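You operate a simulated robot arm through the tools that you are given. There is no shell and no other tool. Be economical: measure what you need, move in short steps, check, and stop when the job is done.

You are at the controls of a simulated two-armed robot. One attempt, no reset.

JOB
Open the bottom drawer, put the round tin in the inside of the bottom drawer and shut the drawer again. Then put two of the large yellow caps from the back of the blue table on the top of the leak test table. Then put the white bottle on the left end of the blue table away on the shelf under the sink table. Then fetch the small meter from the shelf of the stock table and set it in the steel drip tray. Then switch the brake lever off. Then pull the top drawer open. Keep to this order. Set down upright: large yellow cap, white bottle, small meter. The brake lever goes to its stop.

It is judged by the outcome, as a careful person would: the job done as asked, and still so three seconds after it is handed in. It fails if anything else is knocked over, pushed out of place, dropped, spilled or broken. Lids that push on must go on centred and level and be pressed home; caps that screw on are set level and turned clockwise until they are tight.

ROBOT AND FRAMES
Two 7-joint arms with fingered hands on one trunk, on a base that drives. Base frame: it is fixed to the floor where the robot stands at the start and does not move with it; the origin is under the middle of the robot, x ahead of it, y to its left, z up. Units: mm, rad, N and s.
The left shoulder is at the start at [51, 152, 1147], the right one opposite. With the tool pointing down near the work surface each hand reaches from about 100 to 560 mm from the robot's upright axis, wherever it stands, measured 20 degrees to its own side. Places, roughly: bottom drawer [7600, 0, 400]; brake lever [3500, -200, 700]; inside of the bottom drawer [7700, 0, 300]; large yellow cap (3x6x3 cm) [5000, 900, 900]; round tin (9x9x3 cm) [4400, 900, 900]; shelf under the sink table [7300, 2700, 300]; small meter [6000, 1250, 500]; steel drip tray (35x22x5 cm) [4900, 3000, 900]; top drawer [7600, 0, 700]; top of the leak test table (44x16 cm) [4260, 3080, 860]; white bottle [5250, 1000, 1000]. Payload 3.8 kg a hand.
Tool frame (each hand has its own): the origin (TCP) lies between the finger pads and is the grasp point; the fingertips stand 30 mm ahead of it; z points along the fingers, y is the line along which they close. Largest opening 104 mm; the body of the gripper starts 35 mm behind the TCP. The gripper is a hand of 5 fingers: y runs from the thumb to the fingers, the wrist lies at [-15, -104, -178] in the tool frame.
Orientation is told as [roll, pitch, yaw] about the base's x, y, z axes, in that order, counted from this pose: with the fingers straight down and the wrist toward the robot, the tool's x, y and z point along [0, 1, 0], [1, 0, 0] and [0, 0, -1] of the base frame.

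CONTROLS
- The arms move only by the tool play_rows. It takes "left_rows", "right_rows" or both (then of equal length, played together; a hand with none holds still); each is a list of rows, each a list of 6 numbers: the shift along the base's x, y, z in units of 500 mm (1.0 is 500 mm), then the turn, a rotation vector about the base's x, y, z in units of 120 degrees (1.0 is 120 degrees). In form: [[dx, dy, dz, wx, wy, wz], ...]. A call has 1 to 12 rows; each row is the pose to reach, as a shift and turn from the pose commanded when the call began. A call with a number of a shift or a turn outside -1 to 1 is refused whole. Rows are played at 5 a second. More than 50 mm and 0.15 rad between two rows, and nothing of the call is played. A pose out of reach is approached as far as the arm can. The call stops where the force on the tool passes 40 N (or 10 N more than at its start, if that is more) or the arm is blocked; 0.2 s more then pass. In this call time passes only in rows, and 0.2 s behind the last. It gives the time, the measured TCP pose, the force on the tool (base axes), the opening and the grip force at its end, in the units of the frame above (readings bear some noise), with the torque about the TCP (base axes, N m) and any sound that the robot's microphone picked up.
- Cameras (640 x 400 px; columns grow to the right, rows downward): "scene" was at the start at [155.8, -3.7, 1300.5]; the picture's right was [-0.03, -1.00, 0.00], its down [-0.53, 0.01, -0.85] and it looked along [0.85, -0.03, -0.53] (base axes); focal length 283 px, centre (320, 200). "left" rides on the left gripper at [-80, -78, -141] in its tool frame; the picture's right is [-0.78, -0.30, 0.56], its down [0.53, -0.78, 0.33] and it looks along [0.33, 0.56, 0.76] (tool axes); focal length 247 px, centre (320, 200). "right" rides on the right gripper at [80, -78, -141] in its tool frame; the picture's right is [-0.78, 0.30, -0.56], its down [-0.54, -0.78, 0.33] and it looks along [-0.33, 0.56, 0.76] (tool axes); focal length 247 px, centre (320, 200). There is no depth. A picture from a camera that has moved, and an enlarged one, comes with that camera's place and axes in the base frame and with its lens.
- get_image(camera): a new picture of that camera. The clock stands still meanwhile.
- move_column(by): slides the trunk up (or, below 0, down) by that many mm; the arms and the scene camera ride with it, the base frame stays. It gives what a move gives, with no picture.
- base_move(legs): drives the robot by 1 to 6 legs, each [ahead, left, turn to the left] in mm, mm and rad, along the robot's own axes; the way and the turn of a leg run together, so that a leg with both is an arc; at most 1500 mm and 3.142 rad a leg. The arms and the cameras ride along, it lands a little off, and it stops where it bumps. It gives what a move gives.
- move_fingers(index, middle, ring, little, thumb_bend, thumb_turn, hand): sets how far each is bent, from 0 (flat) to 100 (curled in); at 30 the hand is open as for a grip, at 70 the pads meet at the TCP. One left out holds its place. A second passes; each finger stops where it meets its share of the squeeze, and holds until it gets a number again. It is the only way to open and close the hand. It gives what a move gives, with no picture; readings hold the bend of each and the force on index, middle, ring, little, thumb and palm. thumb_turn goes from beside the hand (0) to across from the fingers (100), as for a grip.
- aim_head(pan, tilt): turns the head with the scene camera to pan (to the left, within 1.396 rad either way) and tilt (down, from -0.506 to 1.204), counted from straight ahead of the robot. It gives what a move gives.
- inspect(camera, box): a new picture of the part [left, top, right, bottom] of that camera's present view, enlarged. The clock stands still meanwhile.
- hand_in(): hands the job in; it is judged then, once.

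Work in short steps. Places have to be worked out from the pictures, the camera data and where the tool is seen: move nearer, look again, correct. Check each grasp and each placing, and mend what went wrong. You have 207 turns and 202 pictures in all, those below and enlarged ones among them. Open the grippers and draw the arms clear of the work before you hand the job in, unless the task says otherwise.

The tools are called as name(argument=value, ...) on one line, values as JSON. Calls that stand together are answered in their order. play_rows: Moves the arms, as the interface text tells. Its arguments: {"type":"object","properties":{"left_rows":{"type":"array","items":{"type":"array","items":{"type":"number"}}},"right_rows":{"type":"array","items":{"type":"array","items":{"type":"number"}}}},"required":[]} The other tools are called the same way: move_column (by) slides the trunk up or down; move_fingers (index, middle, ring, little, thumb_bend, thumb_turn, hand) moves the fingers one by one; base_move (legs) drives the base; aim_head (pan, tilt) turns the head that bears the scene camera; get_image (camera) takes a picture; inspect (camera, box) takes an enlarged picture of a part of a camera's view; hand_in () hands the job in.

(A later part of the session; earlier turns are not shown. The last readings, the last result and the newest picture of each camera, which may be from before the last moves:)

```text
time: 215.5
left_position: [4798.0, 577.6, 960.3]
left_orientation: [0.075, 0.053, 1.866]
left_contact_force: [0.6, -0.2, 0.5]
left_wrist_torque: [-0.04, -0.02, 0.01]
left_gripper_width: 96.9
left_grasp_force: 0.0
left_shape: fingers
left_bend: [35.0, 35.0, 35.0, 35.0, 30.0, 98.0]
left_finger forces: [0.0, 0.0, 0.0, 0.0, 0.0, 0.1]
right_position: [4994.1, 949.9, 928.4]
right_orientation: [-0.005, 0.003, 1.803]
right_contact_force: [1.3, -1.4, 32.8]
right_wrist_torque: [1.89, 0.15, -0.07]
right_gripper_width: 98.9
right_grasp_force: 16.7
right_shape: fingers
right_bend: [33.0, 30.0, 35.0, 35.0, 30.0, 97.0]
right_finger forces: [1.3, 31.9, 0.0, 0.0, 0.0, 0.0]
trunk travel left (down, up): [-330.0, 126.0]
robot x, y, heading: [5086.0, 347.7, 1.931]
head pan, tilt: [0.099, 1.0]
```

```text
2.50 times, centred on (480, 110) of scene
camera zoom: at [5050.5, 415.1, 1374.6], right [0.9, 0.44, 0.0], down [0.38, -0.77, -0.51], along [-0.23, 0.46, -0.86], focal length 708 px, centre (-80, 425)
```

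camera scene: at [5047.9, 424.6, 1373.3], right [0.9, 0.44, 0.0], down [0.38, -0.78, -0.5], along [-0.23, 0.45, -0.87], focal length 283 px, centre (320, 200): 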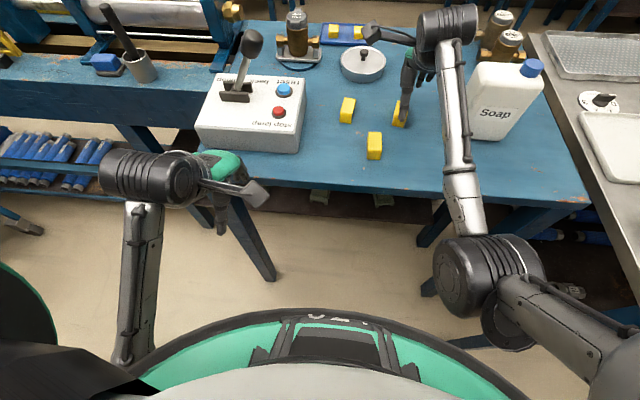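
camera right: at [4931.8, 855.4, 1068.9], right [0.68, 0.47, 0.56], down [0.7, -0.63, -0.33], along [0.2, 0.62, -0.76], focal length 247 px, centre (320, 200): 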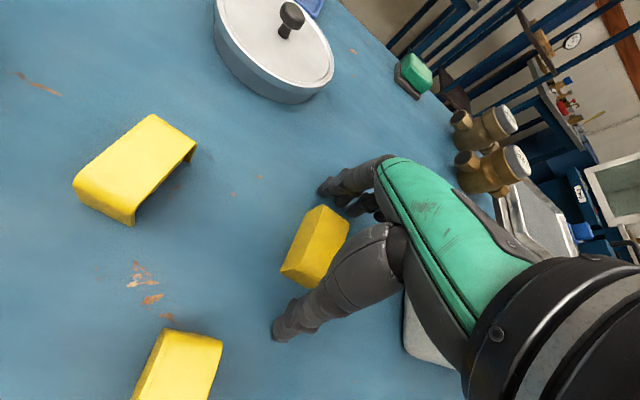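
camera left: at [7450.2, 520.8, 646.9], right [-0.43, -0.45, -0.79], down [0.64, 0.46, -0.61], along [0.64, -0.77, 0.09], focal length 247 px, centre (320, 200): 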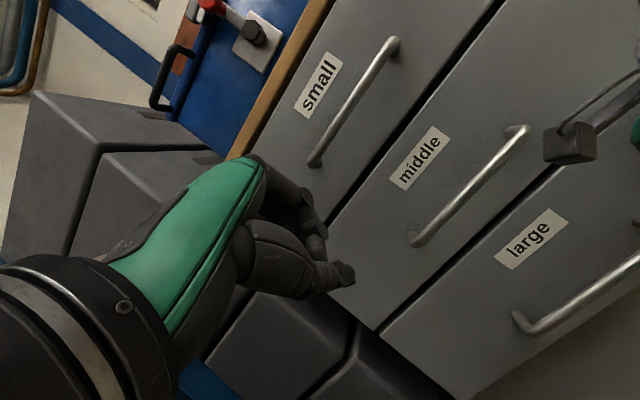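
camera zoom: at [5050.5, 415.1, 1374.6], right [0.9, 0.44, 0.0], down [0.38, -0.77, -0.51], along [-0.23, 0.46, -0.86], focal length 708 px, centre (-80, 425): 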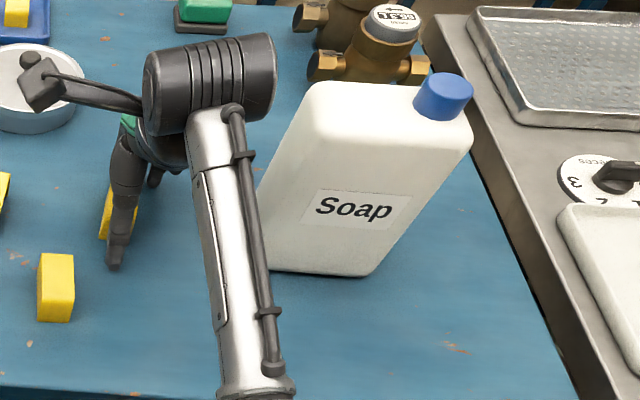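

The middle fingertip rests on the table (33 N), so the table is at z≈895. I raise 9 mm and close gently on the cap.

play_rows(right_rows=[[0, 0, 0.018, 0, 0, 0]])

move_fingers(hand="right", index=50, middle=50, ring=50, little=50, thumb_bend=50)

get_image(camera="right")

```text
time: 215.9
left_position: [4797.7, 581.5, 958.0]
left_orientation: [0.074, 0.057, 1.868]
left_contact_force: [0.2, 0.1, -0.1]
left_wrist_torque: [0.01, 0.0, 0.0]
left_gripper_width: 96.9
left_grasp_force: 0.1
left_shape: fingers
left_bend: [35.0, 35.0, 35.0, 35.0, 30.0, 98.0]
left_finger forces: [0.1, 0.0, 0.0, 0.0, 0.0, 0.0]
right_position: [4992.8, 950.5, 930.6]
right_orientation: [-0.007, 0.019, 1.804]
right_contact_force: [-0.6, -0.9, 24.2]
right_wrist_torque: [1.31, 0.15, -0.03]
right_gripper_width: 98.6
right_grasp_force: 12.4
right_shape: fingers
right_bend: [34.0, 30.0, 35.0, 35.0, 30.0, 97.0]
right_finger forces: [0.7, 23.6, 0.0, 0.1, 0.0, 0.0]
trunk travel left (down, up): [-330.0, 126.0]
robot x, y, heading: [5086.4, 345.2, 1.936]
head pan, tilt: [0.099, 1.0]
```

```text
time: 216.9
left_position: [4795.8, 580.6, 958.2]
left_orientation: [0.075, 0.056, 1.867]
left_contact_force: [0.5, 1.2, -0.3]
left_wrist_torque: [-0.03, 0.01, -0.05]
left_gripper_width: 96.8
left_grasp_force: 0.1
left_shape: fingers
left_bend: [35.0, 35.0, 35.0, 35.0, 30.0, 98.0]
left_finger forces: [0.0, 0.0, 0.0, 0.0, 0.0, 0.0]
right_position: [4992.0, 952.6, 932.5]
right_orientation: [-0.007, 0.01, 1.802]
right_contact_force: [-2.0, 7.2, 27.8]
right_wrist_torque: [1.65, 0.23, 0.06]
right_gripper_width: 57.5
right_grasp_force: 13.7
right_shape: fingers
right_bend: [46.0, 36.0, 50.0, 50.0, 50.0, 97.0]
right_finger forces: [4.6, 23.5, 0.0, 0.0, 0.1, 0.1]
trunk travel left (down, up): [-330.0, 126.0]
robot x, y, heading: [5084.8, 343.2, 1.927]
head pan, tilt: [0.099, 1.0]
```

```text
99 pictures are left
camera right: at [4930.9, 859.5, 1073.6], right [0.68, 0.47, 0.56], down [0.7, -0.64, -0.32], along [0.2, 0.61, -0.77], focal length 247 px, centre (320, 200)
```

right: 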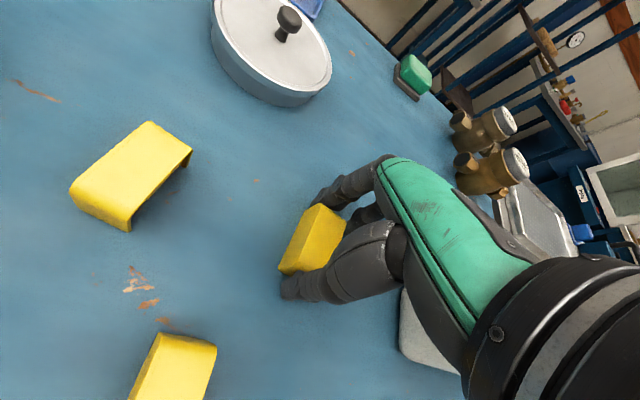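

Still pressing the table with the middle finger. I raise 14 mm more and then close further.

play_rows(right_rows=[[0, 0, 0.02, 0, 0, 0], [0, 0, 0.03, 0, 0, 0]])

move_fingers(hand="right", index=56, middle=56, ring=56, little=56, thumb_bend=60)

inspect(camera="right", box=[220, 140, 440, 340])

```text
time: 217.5
left_position: [4797.1, 582.9, 957.2]
left_orientation: [0.076, 0.057, 1.866]
left_contact_force: [-0.4, 0.3, 1.1]
left_wrist_torque: [0.01, 0.0, 0.01]
left_gripper_width: 97.2
left_grasp_force: 0.1
left_shape: fingers
left_bend: [35.0, 35.0, 35.0, 35.0, 30.0, 98.0]
left_finger forces: [0.1, 0.1, 0.1, 0.0, 0.0, 0.0]
right_position: [4995.1, 951.0, 939.1]
right_orientation: [-0.01, 0.036, 1.803]
right_contact_force: [-1.1, 0.2, 0.0]
right_wrist_torque: [-0.02, 0.03, 0.01]
right_gripper_width: 55.1
right_grasp_force: 1.3
right_shape: fingers
right_bend: [49.0, 47.0, 50.0, 50.0, 49.0, 97.0]
right_finger forces: [1.1, 0.1, 0.0, 0.0, 1.3, 0.0]
trunk travel left (down, up): [-330.0, 126.0]
robot x, y, heading: [5089.0, 344.9, 1.929]
head pan, tilt: [0.099, 1.0]
```

```text
time: 218.5
left_position: [4797.0, 582.9, 958.5]
left_orientation: [0.074, 0.059, 1.866]
left_contact_force: [-0.2, 0.2, -0.4]
left_wrist_torque: [0.05, 0.01, -0.01]
left_gripper_width: 96.7
left_grasp_force: 0.1
left_shape: fingers
left_bend: [35.0, 35.0, 35.0, 35.0, 30.0, 98.0]
left_finger forces: [0.0, 0.0, 0.0, 0.1, 0.0, 0.0]
right_position: [4992.5, 953.1, 941.8]
right_orientation: [-0.009, 0.027, 1.802]
right_contact_force: [-0.4, 0.2, -0.1]
right_wrist_torque: [0.01, 0.0, 0.01]
right_gripper_width: 52.0
right_grasp_force: 10.3
right_shape: fingers
right_bend: [50.0, 52.0, 56.0, 56.0, 52.0, 97.0]
right_finger forces: [5.9, 3.7, 0.1, 0.0, 9.5, 0.1]
trunk travel left (down, up): [-330.0, 126.0]
robot x, y, heading: [5083.9, 342.5, 1.931]
head pan, tilt: [0.099, 1.0]
```

```text
2.00 times, centred on (330, 240) of right
camera zoom: at [4930.3, 861.4, 1083.6], right [0.68, 0.48, 0.56], down [0.7, -0.64, -0.31], along [0.21, 0.6, -0.77], focal length 494 px, centre (300, 120)
```

zoom: 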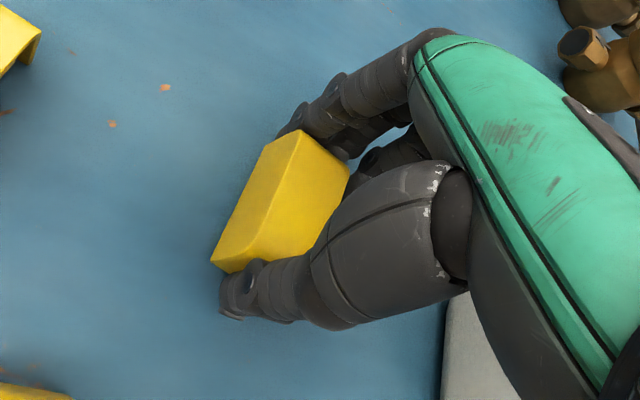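

The cap is held (10 N). I lift it 60 mm and check.

play_rows(right_rows=[[0, 0, 0.04, 0, 0, 0], [0, 0, 0.09, 0, 0, 0], [-0.01, 0, 0.14, 0, 0, 0]])

get_image(camera="right")

get_image(camera="scene")

```text
time: 219.3
left_position: [4797.4, 583.0, 957.6]
left_orientation: [0.074, 0.059, 1.865]
left_contact_force: [0.6, -0.1, -0.5]
left_wrist_torque: [-0.01, 0.0, 0.0]
left_gripper_width: 97.1
left_grasp_force: 0.0
left_shape: fingers
left_bend: [35.0, 35.0, 35.0, 35.0, 30.0, 98.0]
left_finger forces: [0.0, 0.0, 0.1, 0.1, 0.0, 0.0]
right_position: [4989.0, 950.3, 1014.0]
right_orientation: [-0.008, 0.027, 1.802]
right_contact_force: [0.1, 0.8, 0.1]
right_wrist_torque: [-0.01, 0.02, -0.02]
right_gripper_width: 51.8
right_grasp_force: 9.8
right_shape: fingers
right_bend: [50.0, 52.0, 56.0, 56.0, 52.0, 97.0]
right_finger forces: [6.0, 3.7, 0.0, 0.1, 9.5, 0.0]
trunk travel left (down, up): [-330.0, 126.0]
robot x, y, heading: [5087.8, 343.6, 1.927]
head pan, tilt: [0.099, 1.0]
```

```text
97 pictures are left
camera right: at [4925.7, 860.3, 1154.0], right [0.68, 0.48, 0.56], down [0.7, -0.64, -0.31], along [0.21, 0.6, -0.77], focal length 247 px, centre (320, 200)
```

right: 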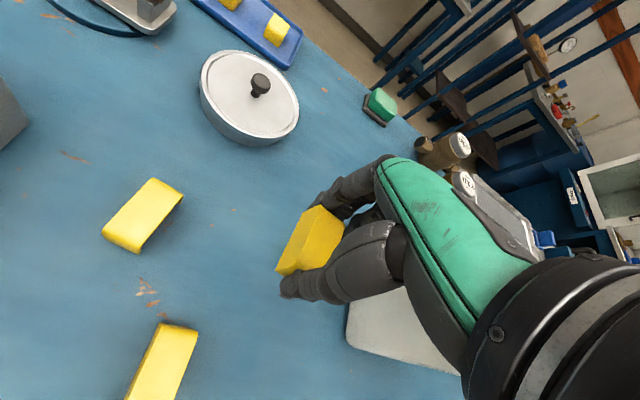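

```text
96 pictures are left
camera scene: at [5048.5, 422.9, 1373.4], right [0.9, 0.44, 0.0], down [0.38, -0.78, -0.5], along [-0.23, 0.45, -0.86], focal length 283 px, centre (320, 200)
```

scene: 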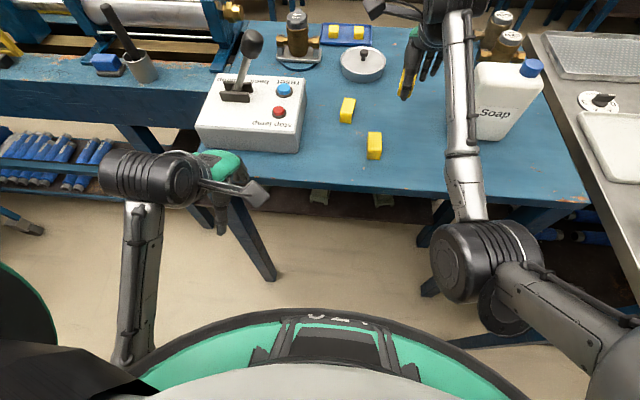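

Cap 1 is lifted cleanly. I retract the right hand toward me (away from the bottle), and strafe the base 110 right so the left hand can take cap A.

play_rows(right_rows=[[0, -0.02, 0.06, 0, 0, 0], [0.02, -0.09, 0.1, 0, 0, 0], [0.04, -0.17, 0.1, 0, 0, 0], [0.06, -0.25, 0.1, 0, 0, 0], [0.08, -0.33, 0.1, 0, 0, 0], [0.1, -0.41, 0.1, 0, 0, 0]], left_rows=[[0, 0, 0.02, 0, 0, 0], [0, 0, 0.04, 0, 0, 0], [0, 0, 0.05, 0, 0, 0], [0, 0, 0.06, 0, 0, 0], [0, 0, 0.06, 0, 0, 0], [0, 0, 0.06, 0, 0, 0]])

base_move(legs=[[0, -120, 0]])

get_image(camera="scene")

get_image(camera="left")

```text
time: 220.7
left_position: [4793.5, 603.8, 978.5]
left_orientation: [0.074, 0.059, 1.868]
left_contact_force: [0.1, 0.4, -0.2]
left_wrist_torque: [-0.03, 0.0, 0.02]
left_gripper_width: 97.0
left_grasp_force: 0.0
left_shape: fingers
left_bend: [35.0, 35.0, 35.0, 35.0, 30.0, 98.0]
left_finger forces: [0.1, 0.1, 0.1, 0.0, 0.0, 0.1]
left hand out of reach, approached as far as the arm can: row 1, 2, 3, 4, 5, 6
right_position: [5039.4, 745.8, 1064.8]
right_orientation: [-0.007, 0.026, 1.802]
right_contact_force: [0.4, 0.5, 0.3]
right_wrist_torque: [0.0, 0.02, 0.02]
right_gripper_width: 51.8
right_grasp_force: 9.3
right_shape: fingers
right_bend: [50.0, 52.0, 56.0, 56.0, 52.0, 97.0]
right_finger forces: [5.6, 3.7, 0.0, 0.0, 9.4, 0.0]
trunk travel left (down, up): [-330.0, 126.0]
robot x, y, heading: [5085.2, 345.8, 1.933]
head pan, tilt: [0.099, 1.0]
```

```text
time: 221.9
left_position: [4903.2, 646.5, 977.7]
left_orientation: [0.072, 0.058, 1.865]
left_contact_force: [0.5, -0.2, -0.4]
left_wrist_torque: [-0.03, 0.01, 0.01]
left_gripper_width: 97.0
left_grasp_force: 0.1
left_shape: fingers
left_bend: [35.0, 35.0, 35.0, 35.0, 30.0, 98.0]
left_finger forces: [0.0, 0.0, 0.0, 0.0, 0.0, 0.0]
right_position: [5150.3, 789.4, 1063.7]
right_orientation: [-0.009, 0.025, 1.804]
right_contact_force: [-1.1, 0.0, 0.0]
right_wrist_torque: [0.01, 0.0, -0.01]
right_gripper_width: 52.1
right_grasp_force: 10.1
right_shape: fingers
right_bend: [50.0, 52.0, 56.0, 56.0, 52.0, 97.0]
right_finger forces: [5.7, 3.6, 0.0, 0.0, 9.4, 0.0]
trunk travel left (down, up): [-330.0, 126.0]
robot x, y, heading: [5198.9, 387.3, 1.925]
head pan, tilt: [0.099, 1.0]
```

```text
95 pictures are left
camera scene: at [5159.2, 464.3, 1373.4], right [0.9, 0.44, 0.0], down [0.38, -0.78, -0.5], along [-0.23, 0.45, -0.86], focal length 283 px, centre (320, 200)
```

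scene: 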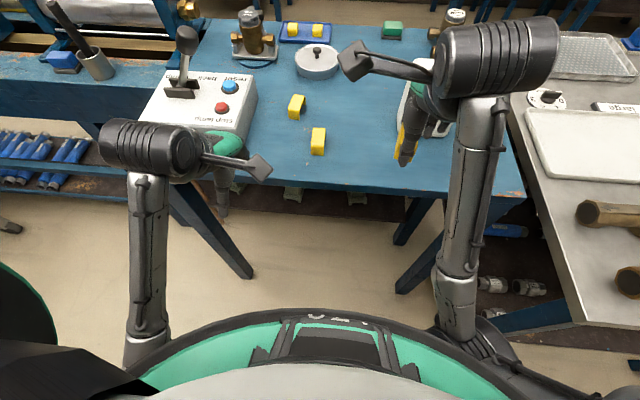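

```text
94 pictures are left
camera left: at [5008.7, 606.1, 1115.7], right [0.8, -0.1, -0.59], down [-0.3, -0.92, -0.25], along [-0.52, 0.38, -0.77], focal length 247 px, centre (320, 200)
```

left: 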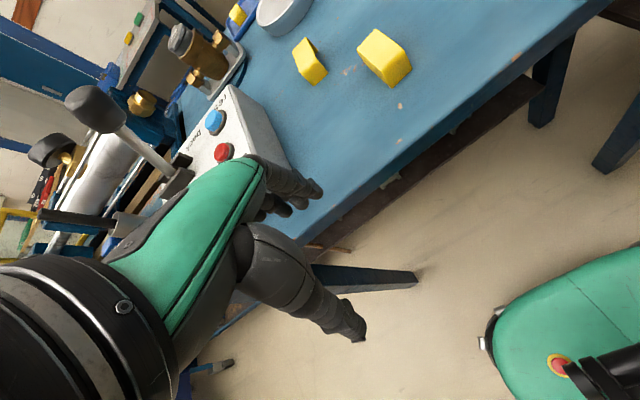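

A is confirmed at (4971, 835). I route the left hand first right (clear of the control box), then forward over A, levelling it.

play_rows(left_rows=[[0.08, 0.03, 0.02, 0.005, -0.004, 0.008], [0.16, 0.062, 0.03, 0.01, -0.008, 0.016], [0.244, 0.094, 0.04, 0.016, -0.012, 0.024], [0.215, 0.17, 0.04, 0.022, -0.016, 0.032], [0.185, 0.25, 0.04, 0.03, -0.02, 0.04], [0.155, 0.325, 0.04, 0.0366, -0.0247, 0.048], [0.136, 0.378, 0.04, 0.0366, -0.0247, 0.048]])

get_image(camera="left")

get_image(camera="scene")

```text
time: 223.5
left_position: [4965.5, 830.2, 989.0]
left_orientation: [0.019, 0.017, 1.972]
left_contact_force: [0.8, 1.3, 0.6]
left_wrist_torque: [0.04, 0.01, -0.01]
left_gripper_width: 97.1
left_grasp_force: 0.0
left_shape: fingers
left_bend: [35.0, 35.0, 35.0, 35.0, 30.0, 97.0]
left_finger forces: [0.0, 0.1, 0.1, 0.0, 0.0, 0.1]
right_position: [5149.5, 789.1, 1064.4]
right_orientation: [-0.009, 0.026, 1.803]
right_contact_force: [0.2, 0.0, -1.3]
right_wrist_torque: [-0.03, -0.04, -0.01]
right_gripper_width: 51.6
right_grasp_force: 9.6
right_shape: fingers
right_bend: [50.0, 52.0, 56.0, 56.0, 52.0, 97.0]
right_finger forces: [5.6, 3.6, 0.0, 0.0, 9.4, 0.0]
trunk travel left (down, up): [-330.0, 126.0]
robot x, y, heading: [5195.4, 386.2, 1.932]
head pan, tilt: [0.099, 1.0]
```

```text
93 pictures are left
camera left: at [5069.4, 794.5, 1128.7], right [0.82, 0.02, -0.56], down [-0.19, -0.93, -0.31], along [-0.53, 0.36, -0.76], focal length 247 px, centre (320, 200)
```

left: 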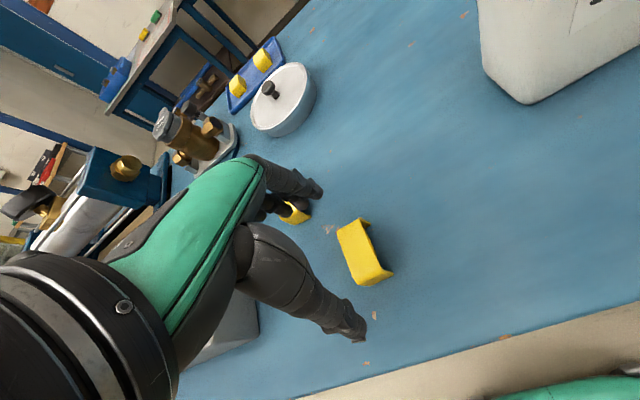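

```text
92 pictures are left
camera scene: at [5158.7, 465.3, 1373.3], right [0.9, 0.44, 0.0], down [0.38, -0.78, -0.5], along [-0.23, 0.45, -0.86], focal length 283 px, centre (320, 200)
```

scene: 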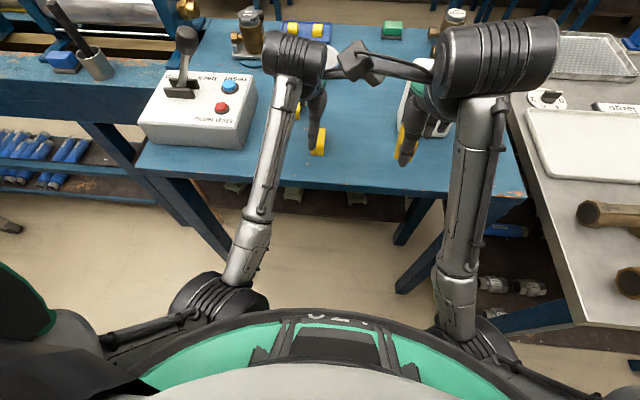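

A sits at (4971, 833); the hand is 6 mm off. I correct and descend to z≈943.

play_rows(left_rows=[[0.01, 0.006, -0.03, 0, 0, 0], [0.01, 0.006, -0.065, 0, 0, 0], [0.01, 0.006, -0.094, 0, 0, 0]])

get_image(camera="left")

```text
time: 224.3
left_position: [4978.5, 837.4, 951.9]
left_orientation: [-0.001, 0.005, 1.964]
left_contact_force: [-0.1, -0.5, 0.8]
left_wrist_torque: [0.02, 0.01, 0.02]
left_gripper_width: 96.9
left_grasp_force: 0.1
left_shape: fingers
left_bend: [35.0, 35.0, 35.0, 35.0, 30.0, 97.0]
left_finger forces: [0.0, 0.0, 0.1, 0.0, 0.0, 0.1]
right_position: [5150.2, 789.2, 1064.4]
right_orientation: [-0.009, 0.027, 1.804]
right_contact_force: [0.4, -0.4, 0.2]
right_wrist_torque: [0.0, 0.0, 0.02]
right_gripper_width: 52.0
right_grasp_force: 9.6
right_shape: fingers
right_bend: [50.0, 52.0, 56.0, 56.0, 52.0, 97.0]
right_finger forces: [5.7, 3.6, 0.0, 0.1, 9.3, 0.1]
trunk travel left (down, up): [-330.0, 126.0]
robot x, y, heading: [5194.2, 388.9, 1.927]
head pan, tilt: [0.099, 1.0]
```

```text
91 pictures are left
camera left: at [5080.4, 798.1, 1092.1], right [0.83, 0.02, -0.55], down [-0.2, -0.92, -0.33], along [-0.52, 0.38, -0.76], focal length 247 px, centre (320, 200)
```

left: 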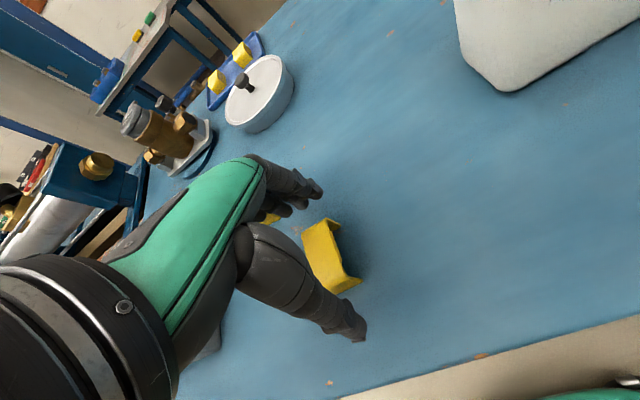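

The hand drifted 8 mm; I shift back, lower 9, and close.

play_rows(left_rows=[[-0.014, -0.006, 0, 0, 0, 0], [-0.014, -0.006, -0.02, 0, 0, 0]])

move_fingers(hand="left", index=58, middle=58, ring=54, little=54, thumb_bend=60)

inspect(camera="left", box=[220, 140, 440, 360])

```text
time: 224.9
left_position: [4969.7, 835.0, 940.8]
left_orientation: [0.001, 0.006, 1.965]
left_contact_force: [-0.4, -0.8, -0.6]
left_wrist_torque: [-0.02, 0.0, 0.04]
left_gripper_width: 97.0
left_grasp_force: 0.1
left_shape: fingers
left_bend: [35.0, 35.0, 35.0, 35.0, 30.0, 97.0]
left_finger forces: [0.0, 0.0, 0.0, 0.0, 0.0, 0.0]
right_position: [5149.3, 789.7, 1064.6]
right_orientation: [-0.008, 0.024, 1.803]
right_contact_force: [-0.2, -0.6, 0.1]
right_wrist_torque: [0.01, -0.03, -0.04]
right_gripper_width: 52.0
right_grasp_force: 9.2
right_shape: fingers
right_bend: [50.0, 52.0, 56.0, 56.0, 52.0, 97.0]
right_finger forces: [5.7, 3.6, 0.1, 0.0, 9.4, 0.0]
trunk travel left (down, up): [-330.0, 126.0]
robot x, y, heading: [5196.4, 390.1, 1.927]
head pan, tilt: [0.099, 1.0]
```

```text
time: 225.9
left_position: [4969.1, 835.4, 941.8]
left_orientation: [0.0, 0.002, 1.964]
left_contact_force: [1.2, -0.4, 0.7]
left_wrist_torque: [-0.01, -0.02, 0.02]
left_gripper_width: 51.5
left_grasp_force: 9.1
left_shape: fingers
left_bend: [52.0, 53.0, 54.0, 54.0, 51.0, 97.0]
left_finger forces: [4.7, 4.0, 0.0, 0.0, 8.9, 0.0]
right_position: [5149.5, 789.4, 1062.8]
right_orientation: [-0.007, 0.027, 1.804]
right_contact_force: [0.1, -1.1, -0.2]
right_wrist_torque: [0.01, 0.02, -0.02]
right_gripper_width: 52.1
right_grasp_force: 9.6
right_shape: fingers
right_bend: [50.0, 52.0, 56.0, 56.0, 52.0, 97.0]
right_finger forces: [5.7, 3.6, 0.0, 0.1, 9.4, 0.0]
trunk travel left (down, up): [-330.0, 126.0]
robot x, y, heading: [5198.4, 380.7, 1.929]
head pan, tilt: [0.099, 1.0]
```

```text
1.82 times, centred on (330, 250) of left
camera zoom: at [5071.8, 795.4, 1081.4], right [0.83, 0.02, -0.56], down [-0.2, -0.92, -0.33], along [-0.52, 0.38, -0.76], focal length 449 px, centre (302, 109)
```

zoom: 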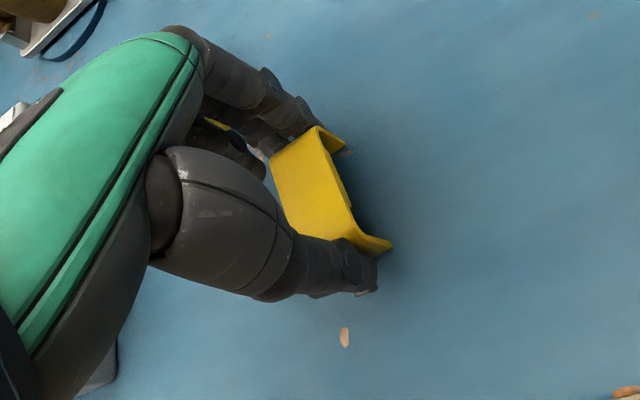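

Cap 2 is gripped (9 N). I lift it 75 mm, retract, and back the base away from the table.

play_rows(left_rows=[[0, 0, 0.05, 0, 0, 0], [0, 0, 0.1, 0, 0, 0], [-0.02, 0, 0.14, 0, 0, 0]])

base_move(legs=[[-380, 0, 0]])

get_image(camera="scene")

```text
time: 226.7
left_position: [4950.4, 830.4, 1000.1]
left_orientation: [0.022, 0.022, 1.972]
left_contact_force: [0.3, 0.0, 1.0]
left_wrist_torque: [0.01, 0.01, -0.01]
left_gripper_width: 51.5
left_grasp_force: 8.7
left_shape: fingers
left_bend: [52.0, 53.0, 54.0, 54.0, 51.0, 97.0]
left_finger forces: [4.7, 4.0, 0.0, 0.0, 8.7, 0.1]
right_position: [5148.5, 788.7, 1063.7]
right_orientation: [-0.009, 0.027, 1.803]
right_contact_force: [0.2, -0.5, -0.1]
right_wrist_torque: [-0.02, 0.01, 0.01]
right_gripper_width: 52.1
right_grasp_force: 8.9
right_shape: fingers
right_bend: [50.0, 52.0, 56.0, 56.0, 52.0, 97.0]
right_finger forces: [5.7, 3.5, 0.0, 0.0, 9.4, 0.1]
trunk travel left (down, up): [-330.0, 126.0]
robot x, y, heading: [5199.6, 382.2, 1.93]
head pan, tilt: [0.099, 1.0]
```

```text
time: 229.1
left_position: [5086.4, 470.2, 1002.5]
left_orientation: [0.022, 0.01, 1.975]
left_contact_force: [0.4, -0.2, -0.1]
left_wrist_torque: [-0.01, -0.05, 0.02]
left_gripper_width: 51.8
left_grasp_force: 8.5
left_shape: fingers
left_bend: [52.0, 53.0, 54.0, 54.0, 51.0, 97.0]
left_finger forces: [4.7, 4.1, 0.1, 0.0, 8.7, 0.0]
right_position: [5284.3, 428.4, 1064.8]
right_orientation: [-0.008, 0.027, 1.805]
right_contact_force: [0.1, 0.1, 0.4]
right_wrist_torque: [0.01, -0.01, -0.04]
right_gripper_width: 52.1
right_grasp_force: 9.7
right_shape: fingers
right_bend: [50.0, 52.0, 56.0, 56.0, 52.0, 97.0]
right_finger forces: [5.7, 3.6, 0.0, 0.0, 9.4, 0.0]
trunk travel left (down, up): [-330.0, 126.0]
robot x, y, heading: [5333.5, 22.8, 1.933]
head pan, tilt: [0.099, 1.0]
```

```text
89 pictures are left
camera scene: at [5295.6, 103.3, 1373.3], right [0.9, 0.44, 0.0], down [0.38, -0.78, -0.5], along [-0.23, 0.45, -0.86], focal length 283 px, centre (320, 200)
```

scene: 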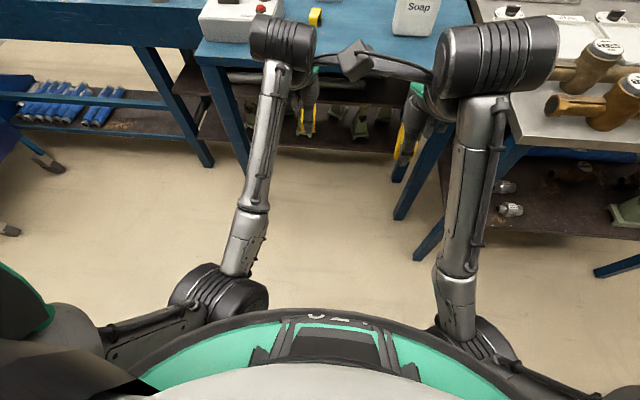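

Both caps are in hand. I drive around: along the back aisle, round the stock table's end, up to the front aisle.

base_move(legs=[[0, 0, -1.568], [940, 0, 0], [940, 0, 0], [0, 0, 1.573], [1000, 0, 0], [1000, 0, 0]])

base_move(legs=[[0, 0, 1.57], [850, 0, 0], [850, 0, 0], [0, 0, -1.57]])

aim_head(pan=0, tilt=0.45)

get_image(camera="scene")

```text
time: 255.6
left_position: [5996.3, 2973.6, 1004.2]
left_orientation: [0.024, 0.009, 2.048]
left_contact_force: [0.5, -0.6, -0.2]
left_wrist_torque: [0.0, -0.03, -0.01]
left_gripper_width: 50.7
left_grasp_force: 8.7
left_shape: fingers
left_bend: [52.0, 53.0, 54.0, 54.0, 52.0, 97.0]
left_finger forces: [4.4, 3.7, 0.1, 0.0, 8.3, 0.0]
right_position: [6199.2, 2946.6, 1064.5]
right_orientation: [-0.009, 0.027, 1.875]
right_contact_force: [-0.5, 0.0, 0.4]
right_wrist_torque: [-0.02, -0.01, 0.01]
right_gripper_width: 51.4
right_grasp_force: 8.6
right_shape: fingers
right_bend: [50.0, 52.0, 56.0, 56.0, 53.0, 97.0]
right_finger forces: [5.0, 3.4, 0.0, 0.0, 8.4, 0.0]
trunk travel left (down, up): [-330.0, 126.0]
robot x, y, heading: [6271.6, 2547.8, 2.002]
head pan, tilt: [0.099, 1.0]
```

```text
time: 271.9
left_position: [4455.6, 2228.3, 1002.9]
left_orientation: [0.024, 0.011, 2.073]
left_contact_force: [-0.3, -0.5, -0.4]
left_wrist_torque: [0.03, -0.03, 0.01]
left_gripper_width: 50.0
left_grasp_force: 7.7
left_shape: fingers
left_bend: [52.0, 54.0, 54.0, 54.0, 52.0, 97.0]
left_finger forces: [4.3, 3.3, 0.0, 0.0, 7.6, 0.0]
right_position: [4659.3, 2205.9, 1064.4]
right_orientation: [-0.01, 0.027, 1.9]
right_contact_force: [0.6, 0.9, -0.6]
right_wrist_torque: [0.0, 0.02, -0.01]
right_gripper_width: 50.7
right_grasp_force: 7.3
right_shape: fingers
right_bend: [51.0, 52.0, 56.0, 56.0, 53.0, 97.0]
right_finger forces: [4.5, 3.2, 0.0, 0.1, 7.8, 0.0]
trunk travel left (down, up): [-330.0, 126.0]
robot x, y, heading: [4747.4, 1806.3, 2.031]
head pan, tilt: [0.099, 1.0]
```

```text
time: 272.9
left_position: [4456.6, 2230.4, 1003.6]
left_orientation: [0.026, 0.01, 2.071]
left_contact_force: [0.0, -0.6, -0.5]
left_wrist_torque: [0.01, 0.01, -0.01]
left_gripper_width: 50.3
left_grasp_force: 7.7
left_shape: fingers
left_bend: [52.0, 54.0, 54.0, 54.0, 52.0, 97.0]
left_finger forces: [4.3, 3.4, 0.0, 0.0, 7.6, 0.0]
right_position: [4660.0, 2206.7, 1063.9]
right_orientation: [-0.01, 0.026, 1.901]
right_contact_force: [0.5, 0.4, -0.3]
right_wrist_torque: [0.04, 0.04, 0.03]
right_gripper_width: 50.7
right_grasp_force: 7.5
right_shape: fingers
right_bend: [51.0, 52.0, 56.0, 56.0, 53.0, 97.0]
right_finger forces: [4.6, 3.2, 0.0, 0.1, 7.8, 0.1]
trunk travel left (down, up): [-330.0, 126.0]
robot x, y, heading: [4748.1, 1806.5, 2.028]
head pan, tilt: [0.0, 0.45]
```

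```text
88 pictures are left
camera scene: at [4697.4, 1909.0, 1417.9], right [0.9, 0.44, 0.0], down [0.21, -0.43, -0.88], along [-0.39, 0.79, -0.47], focal length 283 px, centre (320, 200)
```

scene: 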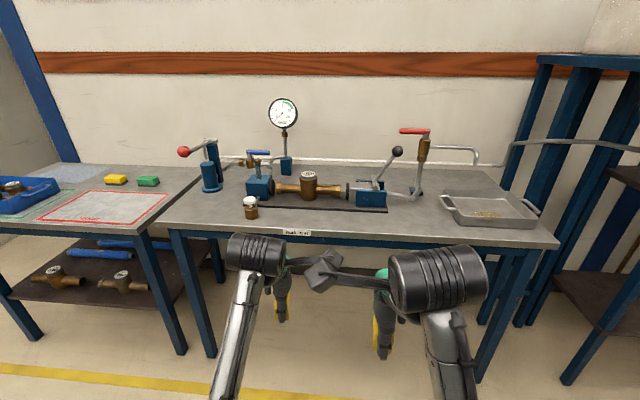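

Leak-test table and drip tray are in view. The stated spot (4260,3080) projects behind the rig; I zoom in on the table top.

inspect(camera="scene", box=[160, 110, 560, 260])

```text
1.60 times, centred on (360, 185) of scene
camera zoom: at [4697.4, 1909.0, 1417.9], right [0.9, 0.44, 0.0], down [0.21, -0.43, -0.88], along [-0.39, 0.79, -0.47], focal length 453 px, centre (256, 224)
```

zoom: 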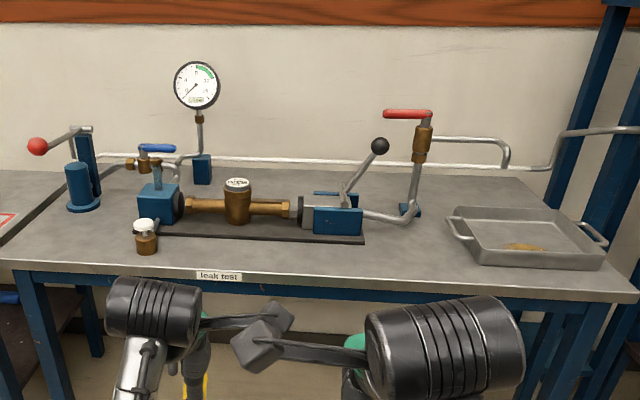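

The listed target is the clear strip behind the rig (~n −1316, s 5085). I raise the trunk 120 to clear the rig with the held caps, straighten, and approach in steps (the table has no shelf below).

move_column(by=122)

base_move(legs=[[0, 0, -0.09], [450, 0, 0]])

aim_head(pan=0, tilt=0.6)

get_image(camera="scene")

```text
time: 274.4
left_position: [4456.3, 2229.0, 1125.9]
left_orientation: [0.025, 0.012, 2.071]
left_contact_force: [0.7, 0.5, -0.5]
left_wrist_torque: [-0.01, 0.01, 0.05]
left_gripper_width: 50.1
left_grasp_force: 7.5
left_shape: fingers
left_bend: [52.0, 54.0, 54.0, 54.0, 52.0, 97.0]
left_finger forces: [4.4, 3.5, 0.0, 0.0, 7.7, 0.0]
right_position: [4660.0, 2206.2, 1187.7]
right_orientation: [-0.007, 0.026, 1.9]
right_contact_force: [0.4, -0.3, -0.8]
right_wrist_torque: [-0.04, 0.01, -0.01]
right_gripper_width: 50.6
right_grasp_force: 7.7
right_shape: fingers
right_bend: [51.0, 52.0, 56.0, 56.0, 53.0, 97.0]
right_finger forces: [4.6, 3.2, 0.1, 0.1, 7.8, 0.0]
trunk travel left (down, up): [-452.0, 4.0]
robot x, y, heading: [4745.2, 1808.1, 2.03]
head pan, tilt: [0.0, 0.45]
```

```text
time: 277.7
left_position: [4323.1, 2679.0, 1125.4]
left_orientation: [0.025, 0.011, 1.99]
left_contact_force: [-0.8, -1.6, 0.2]
left_wrist_torque: [-0.01, 0.03, -0.02]
left_gripper_width: 50.1
left_grasp_force: 7.6
left_shape: fingers
left_bend: [52.0, 54.0, 54.0, 54.0, 52.0, 97.0]
left_finger forces: [4.2, 3.5, 0.0, 0.0, 7.6, 0.0]
right_position: [4523.3, 2640.8, 1185.6]
right_orientation: [-0.008, 0.024, 1.822]
right_contact_force: [-0.8, -0.6, 0.0]
right_wrist_torque: [0.0, 0.01, -0.02]
right_gripper_width: 50.9
right_grasp_force: 7.7
right_shape: fingers
right_bend: [51.0, 52.0, 56.0, 56.0, 53.0, 97.0]
right_finger forces: [4.7, 3.2, 0.0, 0.0, 7.8, 0.0]
trunk travel left (down, up): [-452.0, 4.0]
robot x, y, heading: [4580.0, 2242.0, 1.947]
head pan, tilt: [0.0, 0.45]
```

```text
time: 278.4
left_position: [4323.6, 2681.1, 1125.2]
left_orientation: [0.023, 0.01, 1.993]
left_contact_force: [-0.4, -0.3, 0.1]
left_wrist_torque: [0.04, -0.01, -0.02]
left_gripper_width: 50.1
left_grasp_force: 7.2
left_shape: fingers
left_bend: [52.0, 54.0, 54.0, 54.0, 52.0, 97.0]
left_finger forces: [4.3, 3.4, 0.0, 0.0, 7.6, 0.0]
right_position: [4522.6, 2641.2, 1186.1]
right_orientation: [-0.009, 0.025, 1.821]
right_contact_force: [0.3, -0.5, -0.2]
right_wrist_torque: [-0.01, 0.0, -0.03]
right_gripper_width: 50.5
right_grasp_force: 7.0
right_shape: fingers
right_bend: [51.0, 52.0, 56.0, 56.0, 53.0, 97.0]
right_finger forces: [4.6, 3.2, 0.1, 0.0, 7.8, 0.1]
trunk travel left (down, up): [-452.0, 4.0]
robot x, y, heading: [4577.4, 2236.8, 1.95]
head pan, tilt: [0.0, 0.6]
```

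```text
86 pictures are left
camera scene: at [4545.9, 2321.3, 1532.5], right [0.93, 0.37, 0.0], down [0.21, -0.53, -0.83], along [-0.3, 0.77, -0.56], focal length 283 px, centre (320, 200)
```

scene: 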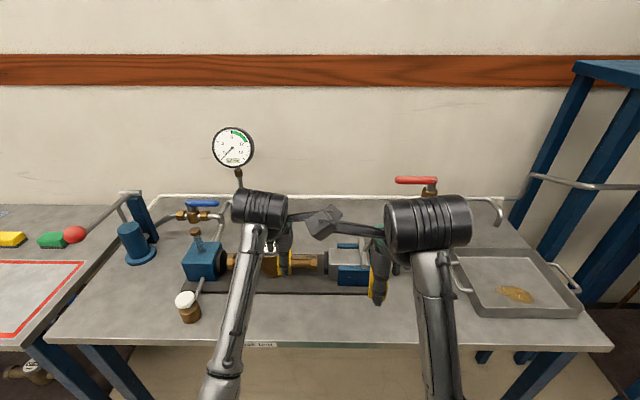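

Table front edge at n≈−872, region behind the rig n −1236…−1396. I advance 150 more, watching for a bump.

base_move(legs=[[150, 0, 0]])

base_move(legs=[[100, 0, 0]])

get_image(camera="scene")

```text
time: 279.7
left_position: [4269.9, 2819.2, 1126.4]
left_orientation: [0.024, 0.007, 1.989]
left_contact_force: [-0.4, -0.8, -0.2]
left_wrist_torque: [0.01, 0.04, -0.02]
left_gripper_width: 50.1
left_grasp_force: 7.7
left_shape: fingers
left_bend: [52.0, 54.0, 54.0, 54.0, 52.0, 97.0]
left_finger forces: [4.3, 3.4, 0.0, 0.0, 7.7, 0.1]
right_position: [4470.7, 2778.9, 1186.4]
right_orientation: [-0.008, 0.022, 1.821]
right_contact_force: [-0.3, 0.7, -0.4]
right_wrist_torque: [0.0, -0.02, 0.0]
right_gripper_width: 50.6
right_grasp_force: 8.0
right_shape: fingers
right_bend: [51.0, 52.0, 56.0, 56.0, 53.0, 97.0]
right_finger forces: [4.6, 3.2, 0.0, 0.0, 7.8, 0.0]
trunk travel left (down, up): [-452.0, 4.0]
robot x, y, heading: [4523.9, 2378.2, 1.945]
head pan, tilt: [0.0, 0.6]
```

```text
time: 280.9
left_position: [4236.2, 2910.8, 1128.9]
left_orientation: [0.026, 0.006, 1.984]
left_contact_force: [0.7, -0.2, 0.1]
left_wrist_torque: [0.02, 0.01, 0.05]
left_gripper_width: 49.9
left_grasp_force: 7.7
left_shape: fingers
left_bend: [52.0, 54.0, 54.0, 54.0, 52.0, 97.0]
left_finger forces: [4.2, 3.4, 0.1, 0.0, 7.7, 0.1]
right_position: [4437.0, 2870.3, 1187.9]
right_orientation: [-0.008, 0.021, 1.815]
right_contact_force: [-0.3, -0.3, -0.1]
right_wrist_torque: [0.03, -0.03, 0.02]
right_gripper_width: 50.7
right_grasp_force: 8.4
right_shape: fingers
right_bend: [51.0, 52.0, 56.0, 56.0, 53.0, 97.0]
right_finger forces: [4.5, 3.2, 0.0, 0.1, 7.8, 0.0]
trunk travel left (down, up): [-452.0, 4.0]
robot x, y, heading: [4487.8, 2469.6, 1.942]
head pan, tilt: [0.0, 0.6]
```

```text
85 pictures are left
camera scene: at [4457.6, 2547.8, 1532.9], right [0.93, 0.36, 0.0], down [0.2, -0.52, -0.83], along [-0.3, 0.77, -0.56], focal length 283 px, centre (320, 200)
```

scene: 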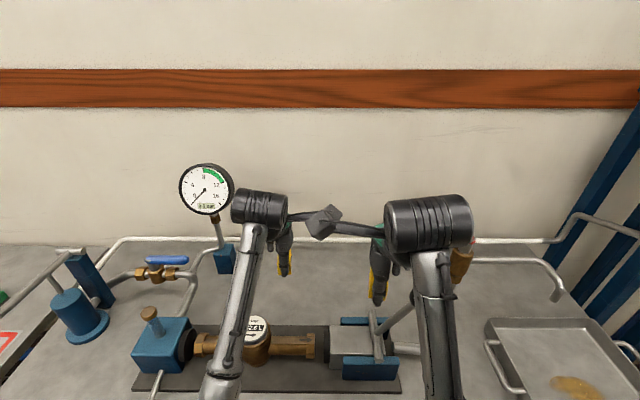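

No bump – the base slides under this table. I go 70 further, then move the left hand over its drop spot (4182, 3041) behind the rig.

base_move(legs=[[70, 0, 0]])

get_image(camera="left")

```text
time: 282.0
left_position: [4216.3, 2968.3, 1128.8]
left_orientation: [0.025, 0.003, 1.977]
left_contact_force: [-0.4, 0.8, -0.8]
left_wrist_torque: [0.01, -0.04, -0.03]
left_gripper_width: 49.9
left_grasp_force: 7.3
left_shape: fingers
left_bend: [52.0, 53.0, 54.0, 54.0, 52.0, 97.0]
left_finger forces: [4.4, 3.4, 0.0, 0.0, 8.0, 0.1]
right_position: [4417.0, 2926.5, 1187.6]
right_orientation: [-0.009, 0.019, 1.806]
right_contact_force: [0.0, 0.9, -0.3]
right_wrist_torque: [0.02, 0.0, 0.01]
right_gripper_width: 50.6
right_grasp_force: 8.4
right_shape: fingers
right_bend: [51.0, 52.0, 56.0, 56.0, 53.0, 97.0]
right_finger forces: [4.8, 3.3, 0.1, 0.0, 8.1, 0.0]
trunk travel left (down, up): [-452.0, 4.0]
robot x, y, heading: [4464.6, 2528.2, 1.931]
head pan, tilt: [0.0, 0.6]
stopped in leg 1: the robot was blocked; the commanded pose is now the measured one
```

```text
84 pictures are left
camera left: at [4323.7, 2931.5, 1267.2], right [0.82, 0.03, -0.57], down [-0.19, -0.93, -0.32], along [-0.54, 0.37, -0.76], focal length 247 px, centre (320, 200)
```

left: 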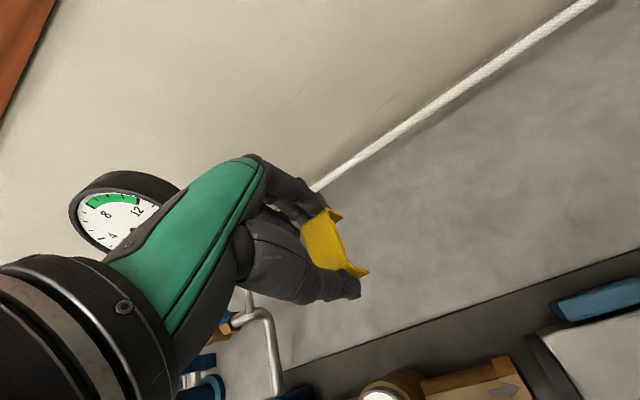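

The base touched at n≈−740, close enough. I move the left hand forward over the spot and descend to z≈975.

play_rows(left_rows=[[-0.034, 0.073, 0, 0, 0, 0], [-0.068, 0.146, 0, 0, 0, 0], [-0.068, 0.146, -0.08, 0, 0, 0], [-0.068, 0.146, -0.16, 0, 0, 0], [-0.068, 0.146, -0.24, 0, 0, 0], [-0.068, 0.146, -0.31, 0, 0, 0]])

get_image(camera="left")

get_image(camera="scene")

```text
time: 283.4
left_position: [4181.2, 3043.2, 975.4]
left_orientation: [0.024, 0.002, 1.975]
left_contact_force: [0.4, -0.7, 0.7]
left_wrist_torque: [0.04, -0.01, 0.0]
left_gripper_width: 50.0
left_grasp_force: 7.4
left_shape: fingers
left_bend: [52.0, 54.0, 54.0, 54.0, 52.0, 97.0]
left_finger forces: [4.3, 3.3, 0.1, 0.1, 7.6, 0.0]
right_position: [4416.9, 2925.5, 1188.8]
right_orientation: [-0.008, 0.02, 1.806]
right_contact_force: [-0.5, -0.1, -0.1]
right_wrist_torque: [-0.03, -0.01, 0.0]
right_gripper_width: 50.7
right_grasp_force: 7.4
right_shape: fingers
right_bend: [51.0, 52.0, 56.0, 56.0, 53.0, 97.0]
right_finger forces: [4.8, 3.3, 0.0, 0.1, 8.1, 0.0]
trunk travel left (down, up): [-452.0, 4.0]
robot x, y, heading: [4462.2, 2535.0, 1.936]
head pan, tilt: [0.0, 0.6]
```

```text
83 pictures are left
camera left: at [4287.8, 3005.3, 1113.0], right [0.82, 0.03, -0.57], down [-0.19, -0.93, -0.32], along [-0.54, 0.37, -0.75], focal length 247 px, centre (320, 200)
```

left: 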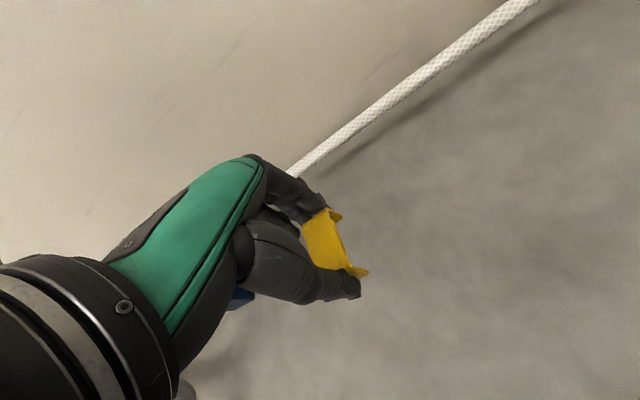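

```text
82 pictures are left
camera scene: at [4435.8, 2602.9, 1533.0], right [0.94, 0.35, 0.0], down [0.2, -0.52, -0.83], along [-0.29, 0.77, -0.56], focal length 283 px, centre (320, 200)
```

scene: 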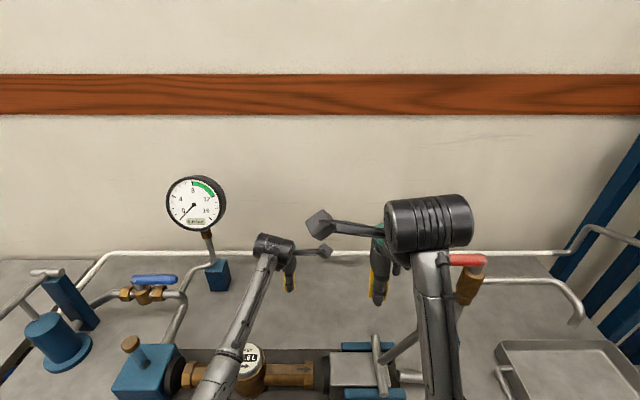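

Clear. I lower 30 mm more, then feel for contact.

play_rows(left_rows=[[0, 0, -0.03, 0, 0, 0], [0, 0, -0.06, 0, 0, 0], [0, 0, -0.072, 0, 0, 0]])

get_image(camera="left")

```text
time: 284.2
left_position: [4183.3, 3043.2, 938.9]
left_orientation: [0.025, 0.004, 1.977]
left_contact_force: [0.0, -0.3, -0.6]
left_wrist_torque: [0.0, 0.02, -0.01]
left_gripper_width: 49.9
left_grasp_force: 7.7
left_shape: fingers
left_bend: [52.0, 54.0, 54.0, 54.0, 52.0, 97.0]
left_finger forces: [4.3, 3.3, 0.1, 0.0, 7.6, 0.0]
right_position: [4418.7, 2926.8, 1188.2]
right_orientation: [-0.01, 0.02, 1.806]
right_contact_force: [0.0, 0.0, 0.3]
right_wrist_torque: [0.01, -0.06, -0.01]
right_gripper_width: 50.8
right_grasp_force: 7.7
right_shape: fingers
right_bend: [51.0, 52.0, 56.0, 56.0, 53.0, 97.0]
right_finger forces: [4.8, 3.3, 0.0, 0.1, 8.1, 0.0]
trunk travel left (down, up): [-452.0, 4.0]
robot x, y, heading: [4463.5, 2528.3, 1.935]
head pan, tilt: [0.0, 0.6]
```

```text
81 pictures are left
camera left: at [4289.2, 3005.9, 1077.6], right [0.82, 0.03, -0.57], down [-0.19, -0.93, -0.32], along [-0.54, 0.37, -0.75], focal length 247 px, centre (320, 200)
```

left: 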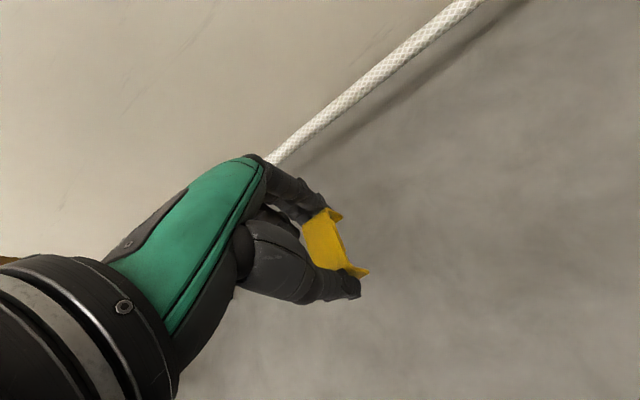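

No contact at 939. I lower another 20.

play_rows(left_rows=[[0, 0, -0.014, 0, 0, 0], [0, 0, -0.028, 0, 0, 0], [0, 0, -0.04, 0, 0, 0]])

inspect(camera="left", box=[220, 140, 440, 340])

```text
time: 285.0
left_position: [4182.3, 3043.5, 918.8]
left_orientation: [0.025, 0.004, 1.977]
left_contact_force: [0.3, -0.4, 0.0]
left_wrist_torque: [0.02, 0.02, 0.01]
left_gripper_width: 49.8
left_grasp_force: 7.9
left_shape: fingers
left_bend: [52.0, 54.0, 54.0, 54.0, 52.0, 97.0]
left_finger forces: [4.3, 3.3, 0.1, 0.0, 7.6, 0.0]
right_position: [4418.3, 2925.8, 1189.6]
right_orientation: [-0.009, 0.019, 1.806]
right_contact_force: [-1.5, 0.5, 0.1]
right_wrist_torque: [-0.03, -0.01, -0.01]
right_gripper_width: 50.8
right_grasp_force: 7.6
right_shape: fingers
right_bend: [51.0, 52.0, 56.0, 56.0, 53.0, 97.0]
right_finger forces: [4.8, 3.2, 0.0, 0.0, 8.1, 0.0]
trunk travel left (down, up): [-452.0, 4.0]
robot x, y, heading: [4466.8, 2530.6, 1.93]
head pan, tilt: [0.0, 0.6]
```

```text
2.00 times, centred on (330, 240) of left
camera zoom: at [4289.2, 3005.2, 1057.4], right [0.82, 0.03, -0.57], down [-0.19, -0.93, -0.32], along [-0.54, 0.37, -0.75], focal length 494 px, centre (300, 120)
```

zoom: 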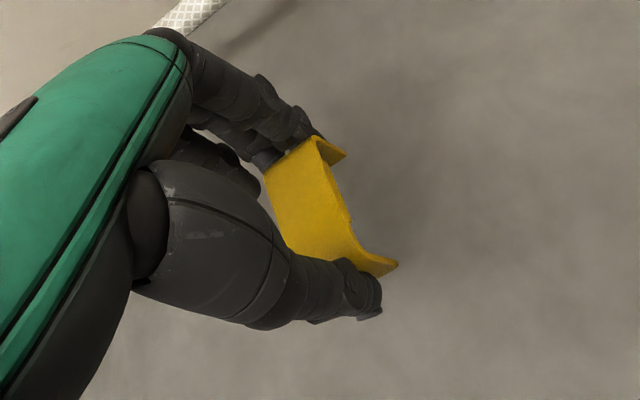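

A contact shadow is appearing. I lower 12 more in small rows.

play_rows(left_rows=[[0, 0, -0.008, 0, 0, 0], [0, 0, -0.016, 0, 0, 0], [0, 0, -0.024, 0, 0, 0]])

inspect(camera="left", box=[220, 140, 440, 340])

```text
time: 285.8
left_position: [4183.2, 3043.8, 906.6]
left_orientation: [0.024, 0.002, 1.976]
left_contact_force: [0.2, -0.1, 0.1]
left_wrist_torque: [0.02, 0.01, 0.0]
left_gripper_width: 49.8
left_grasp_force: 7.6
left_shape: fingers
left_bend: [52.0, 54.0, 54.0, 54.0, 52.0, 97.0]
left_finger forces: [4.3, 3.2, 0.0, 0.1, 7.6, 0.1]
right_position: [4417.3, 2926.2, 1189.4]
right_orientation: [-0.01, 0.019, 1.807]
right_contact_force: [0.7, -0.9, 0.5]
right_wrist_torque: [-0.03, 0.0, 0.0]
right_gripper_width: 50.7
right_grasp_force: 8.1
right_shape: fingers
right_bend: [51.0, 52.0, 56.0, 56.0, 53.0, 97.0]
right_finger forces: [4.7, 3.2, 0.0, 0.1, 8.0, 0.0]
trunk travel left (down, up): [-452.0, 4.0]
robot x, y, heading: [4465.3, 2525.2, 1.932]
head pan, tilt: [0.0, 0.6]
```

```text
2.00 times, centred on (330, 240) of left
camera zoom: at [4289.7, 3005.6, 1044.9], right [0.82, 0.03, -0.57], down [-0.19, -0.93, -0.32], along [-0.54, 0.37, -0.75], focal length 494 px, centre (300, 120)
```

zoom: 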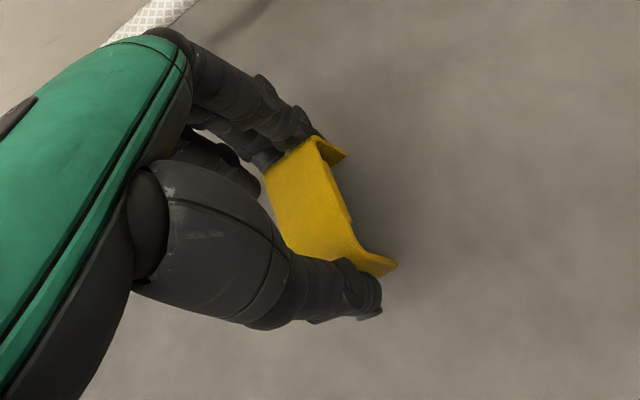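

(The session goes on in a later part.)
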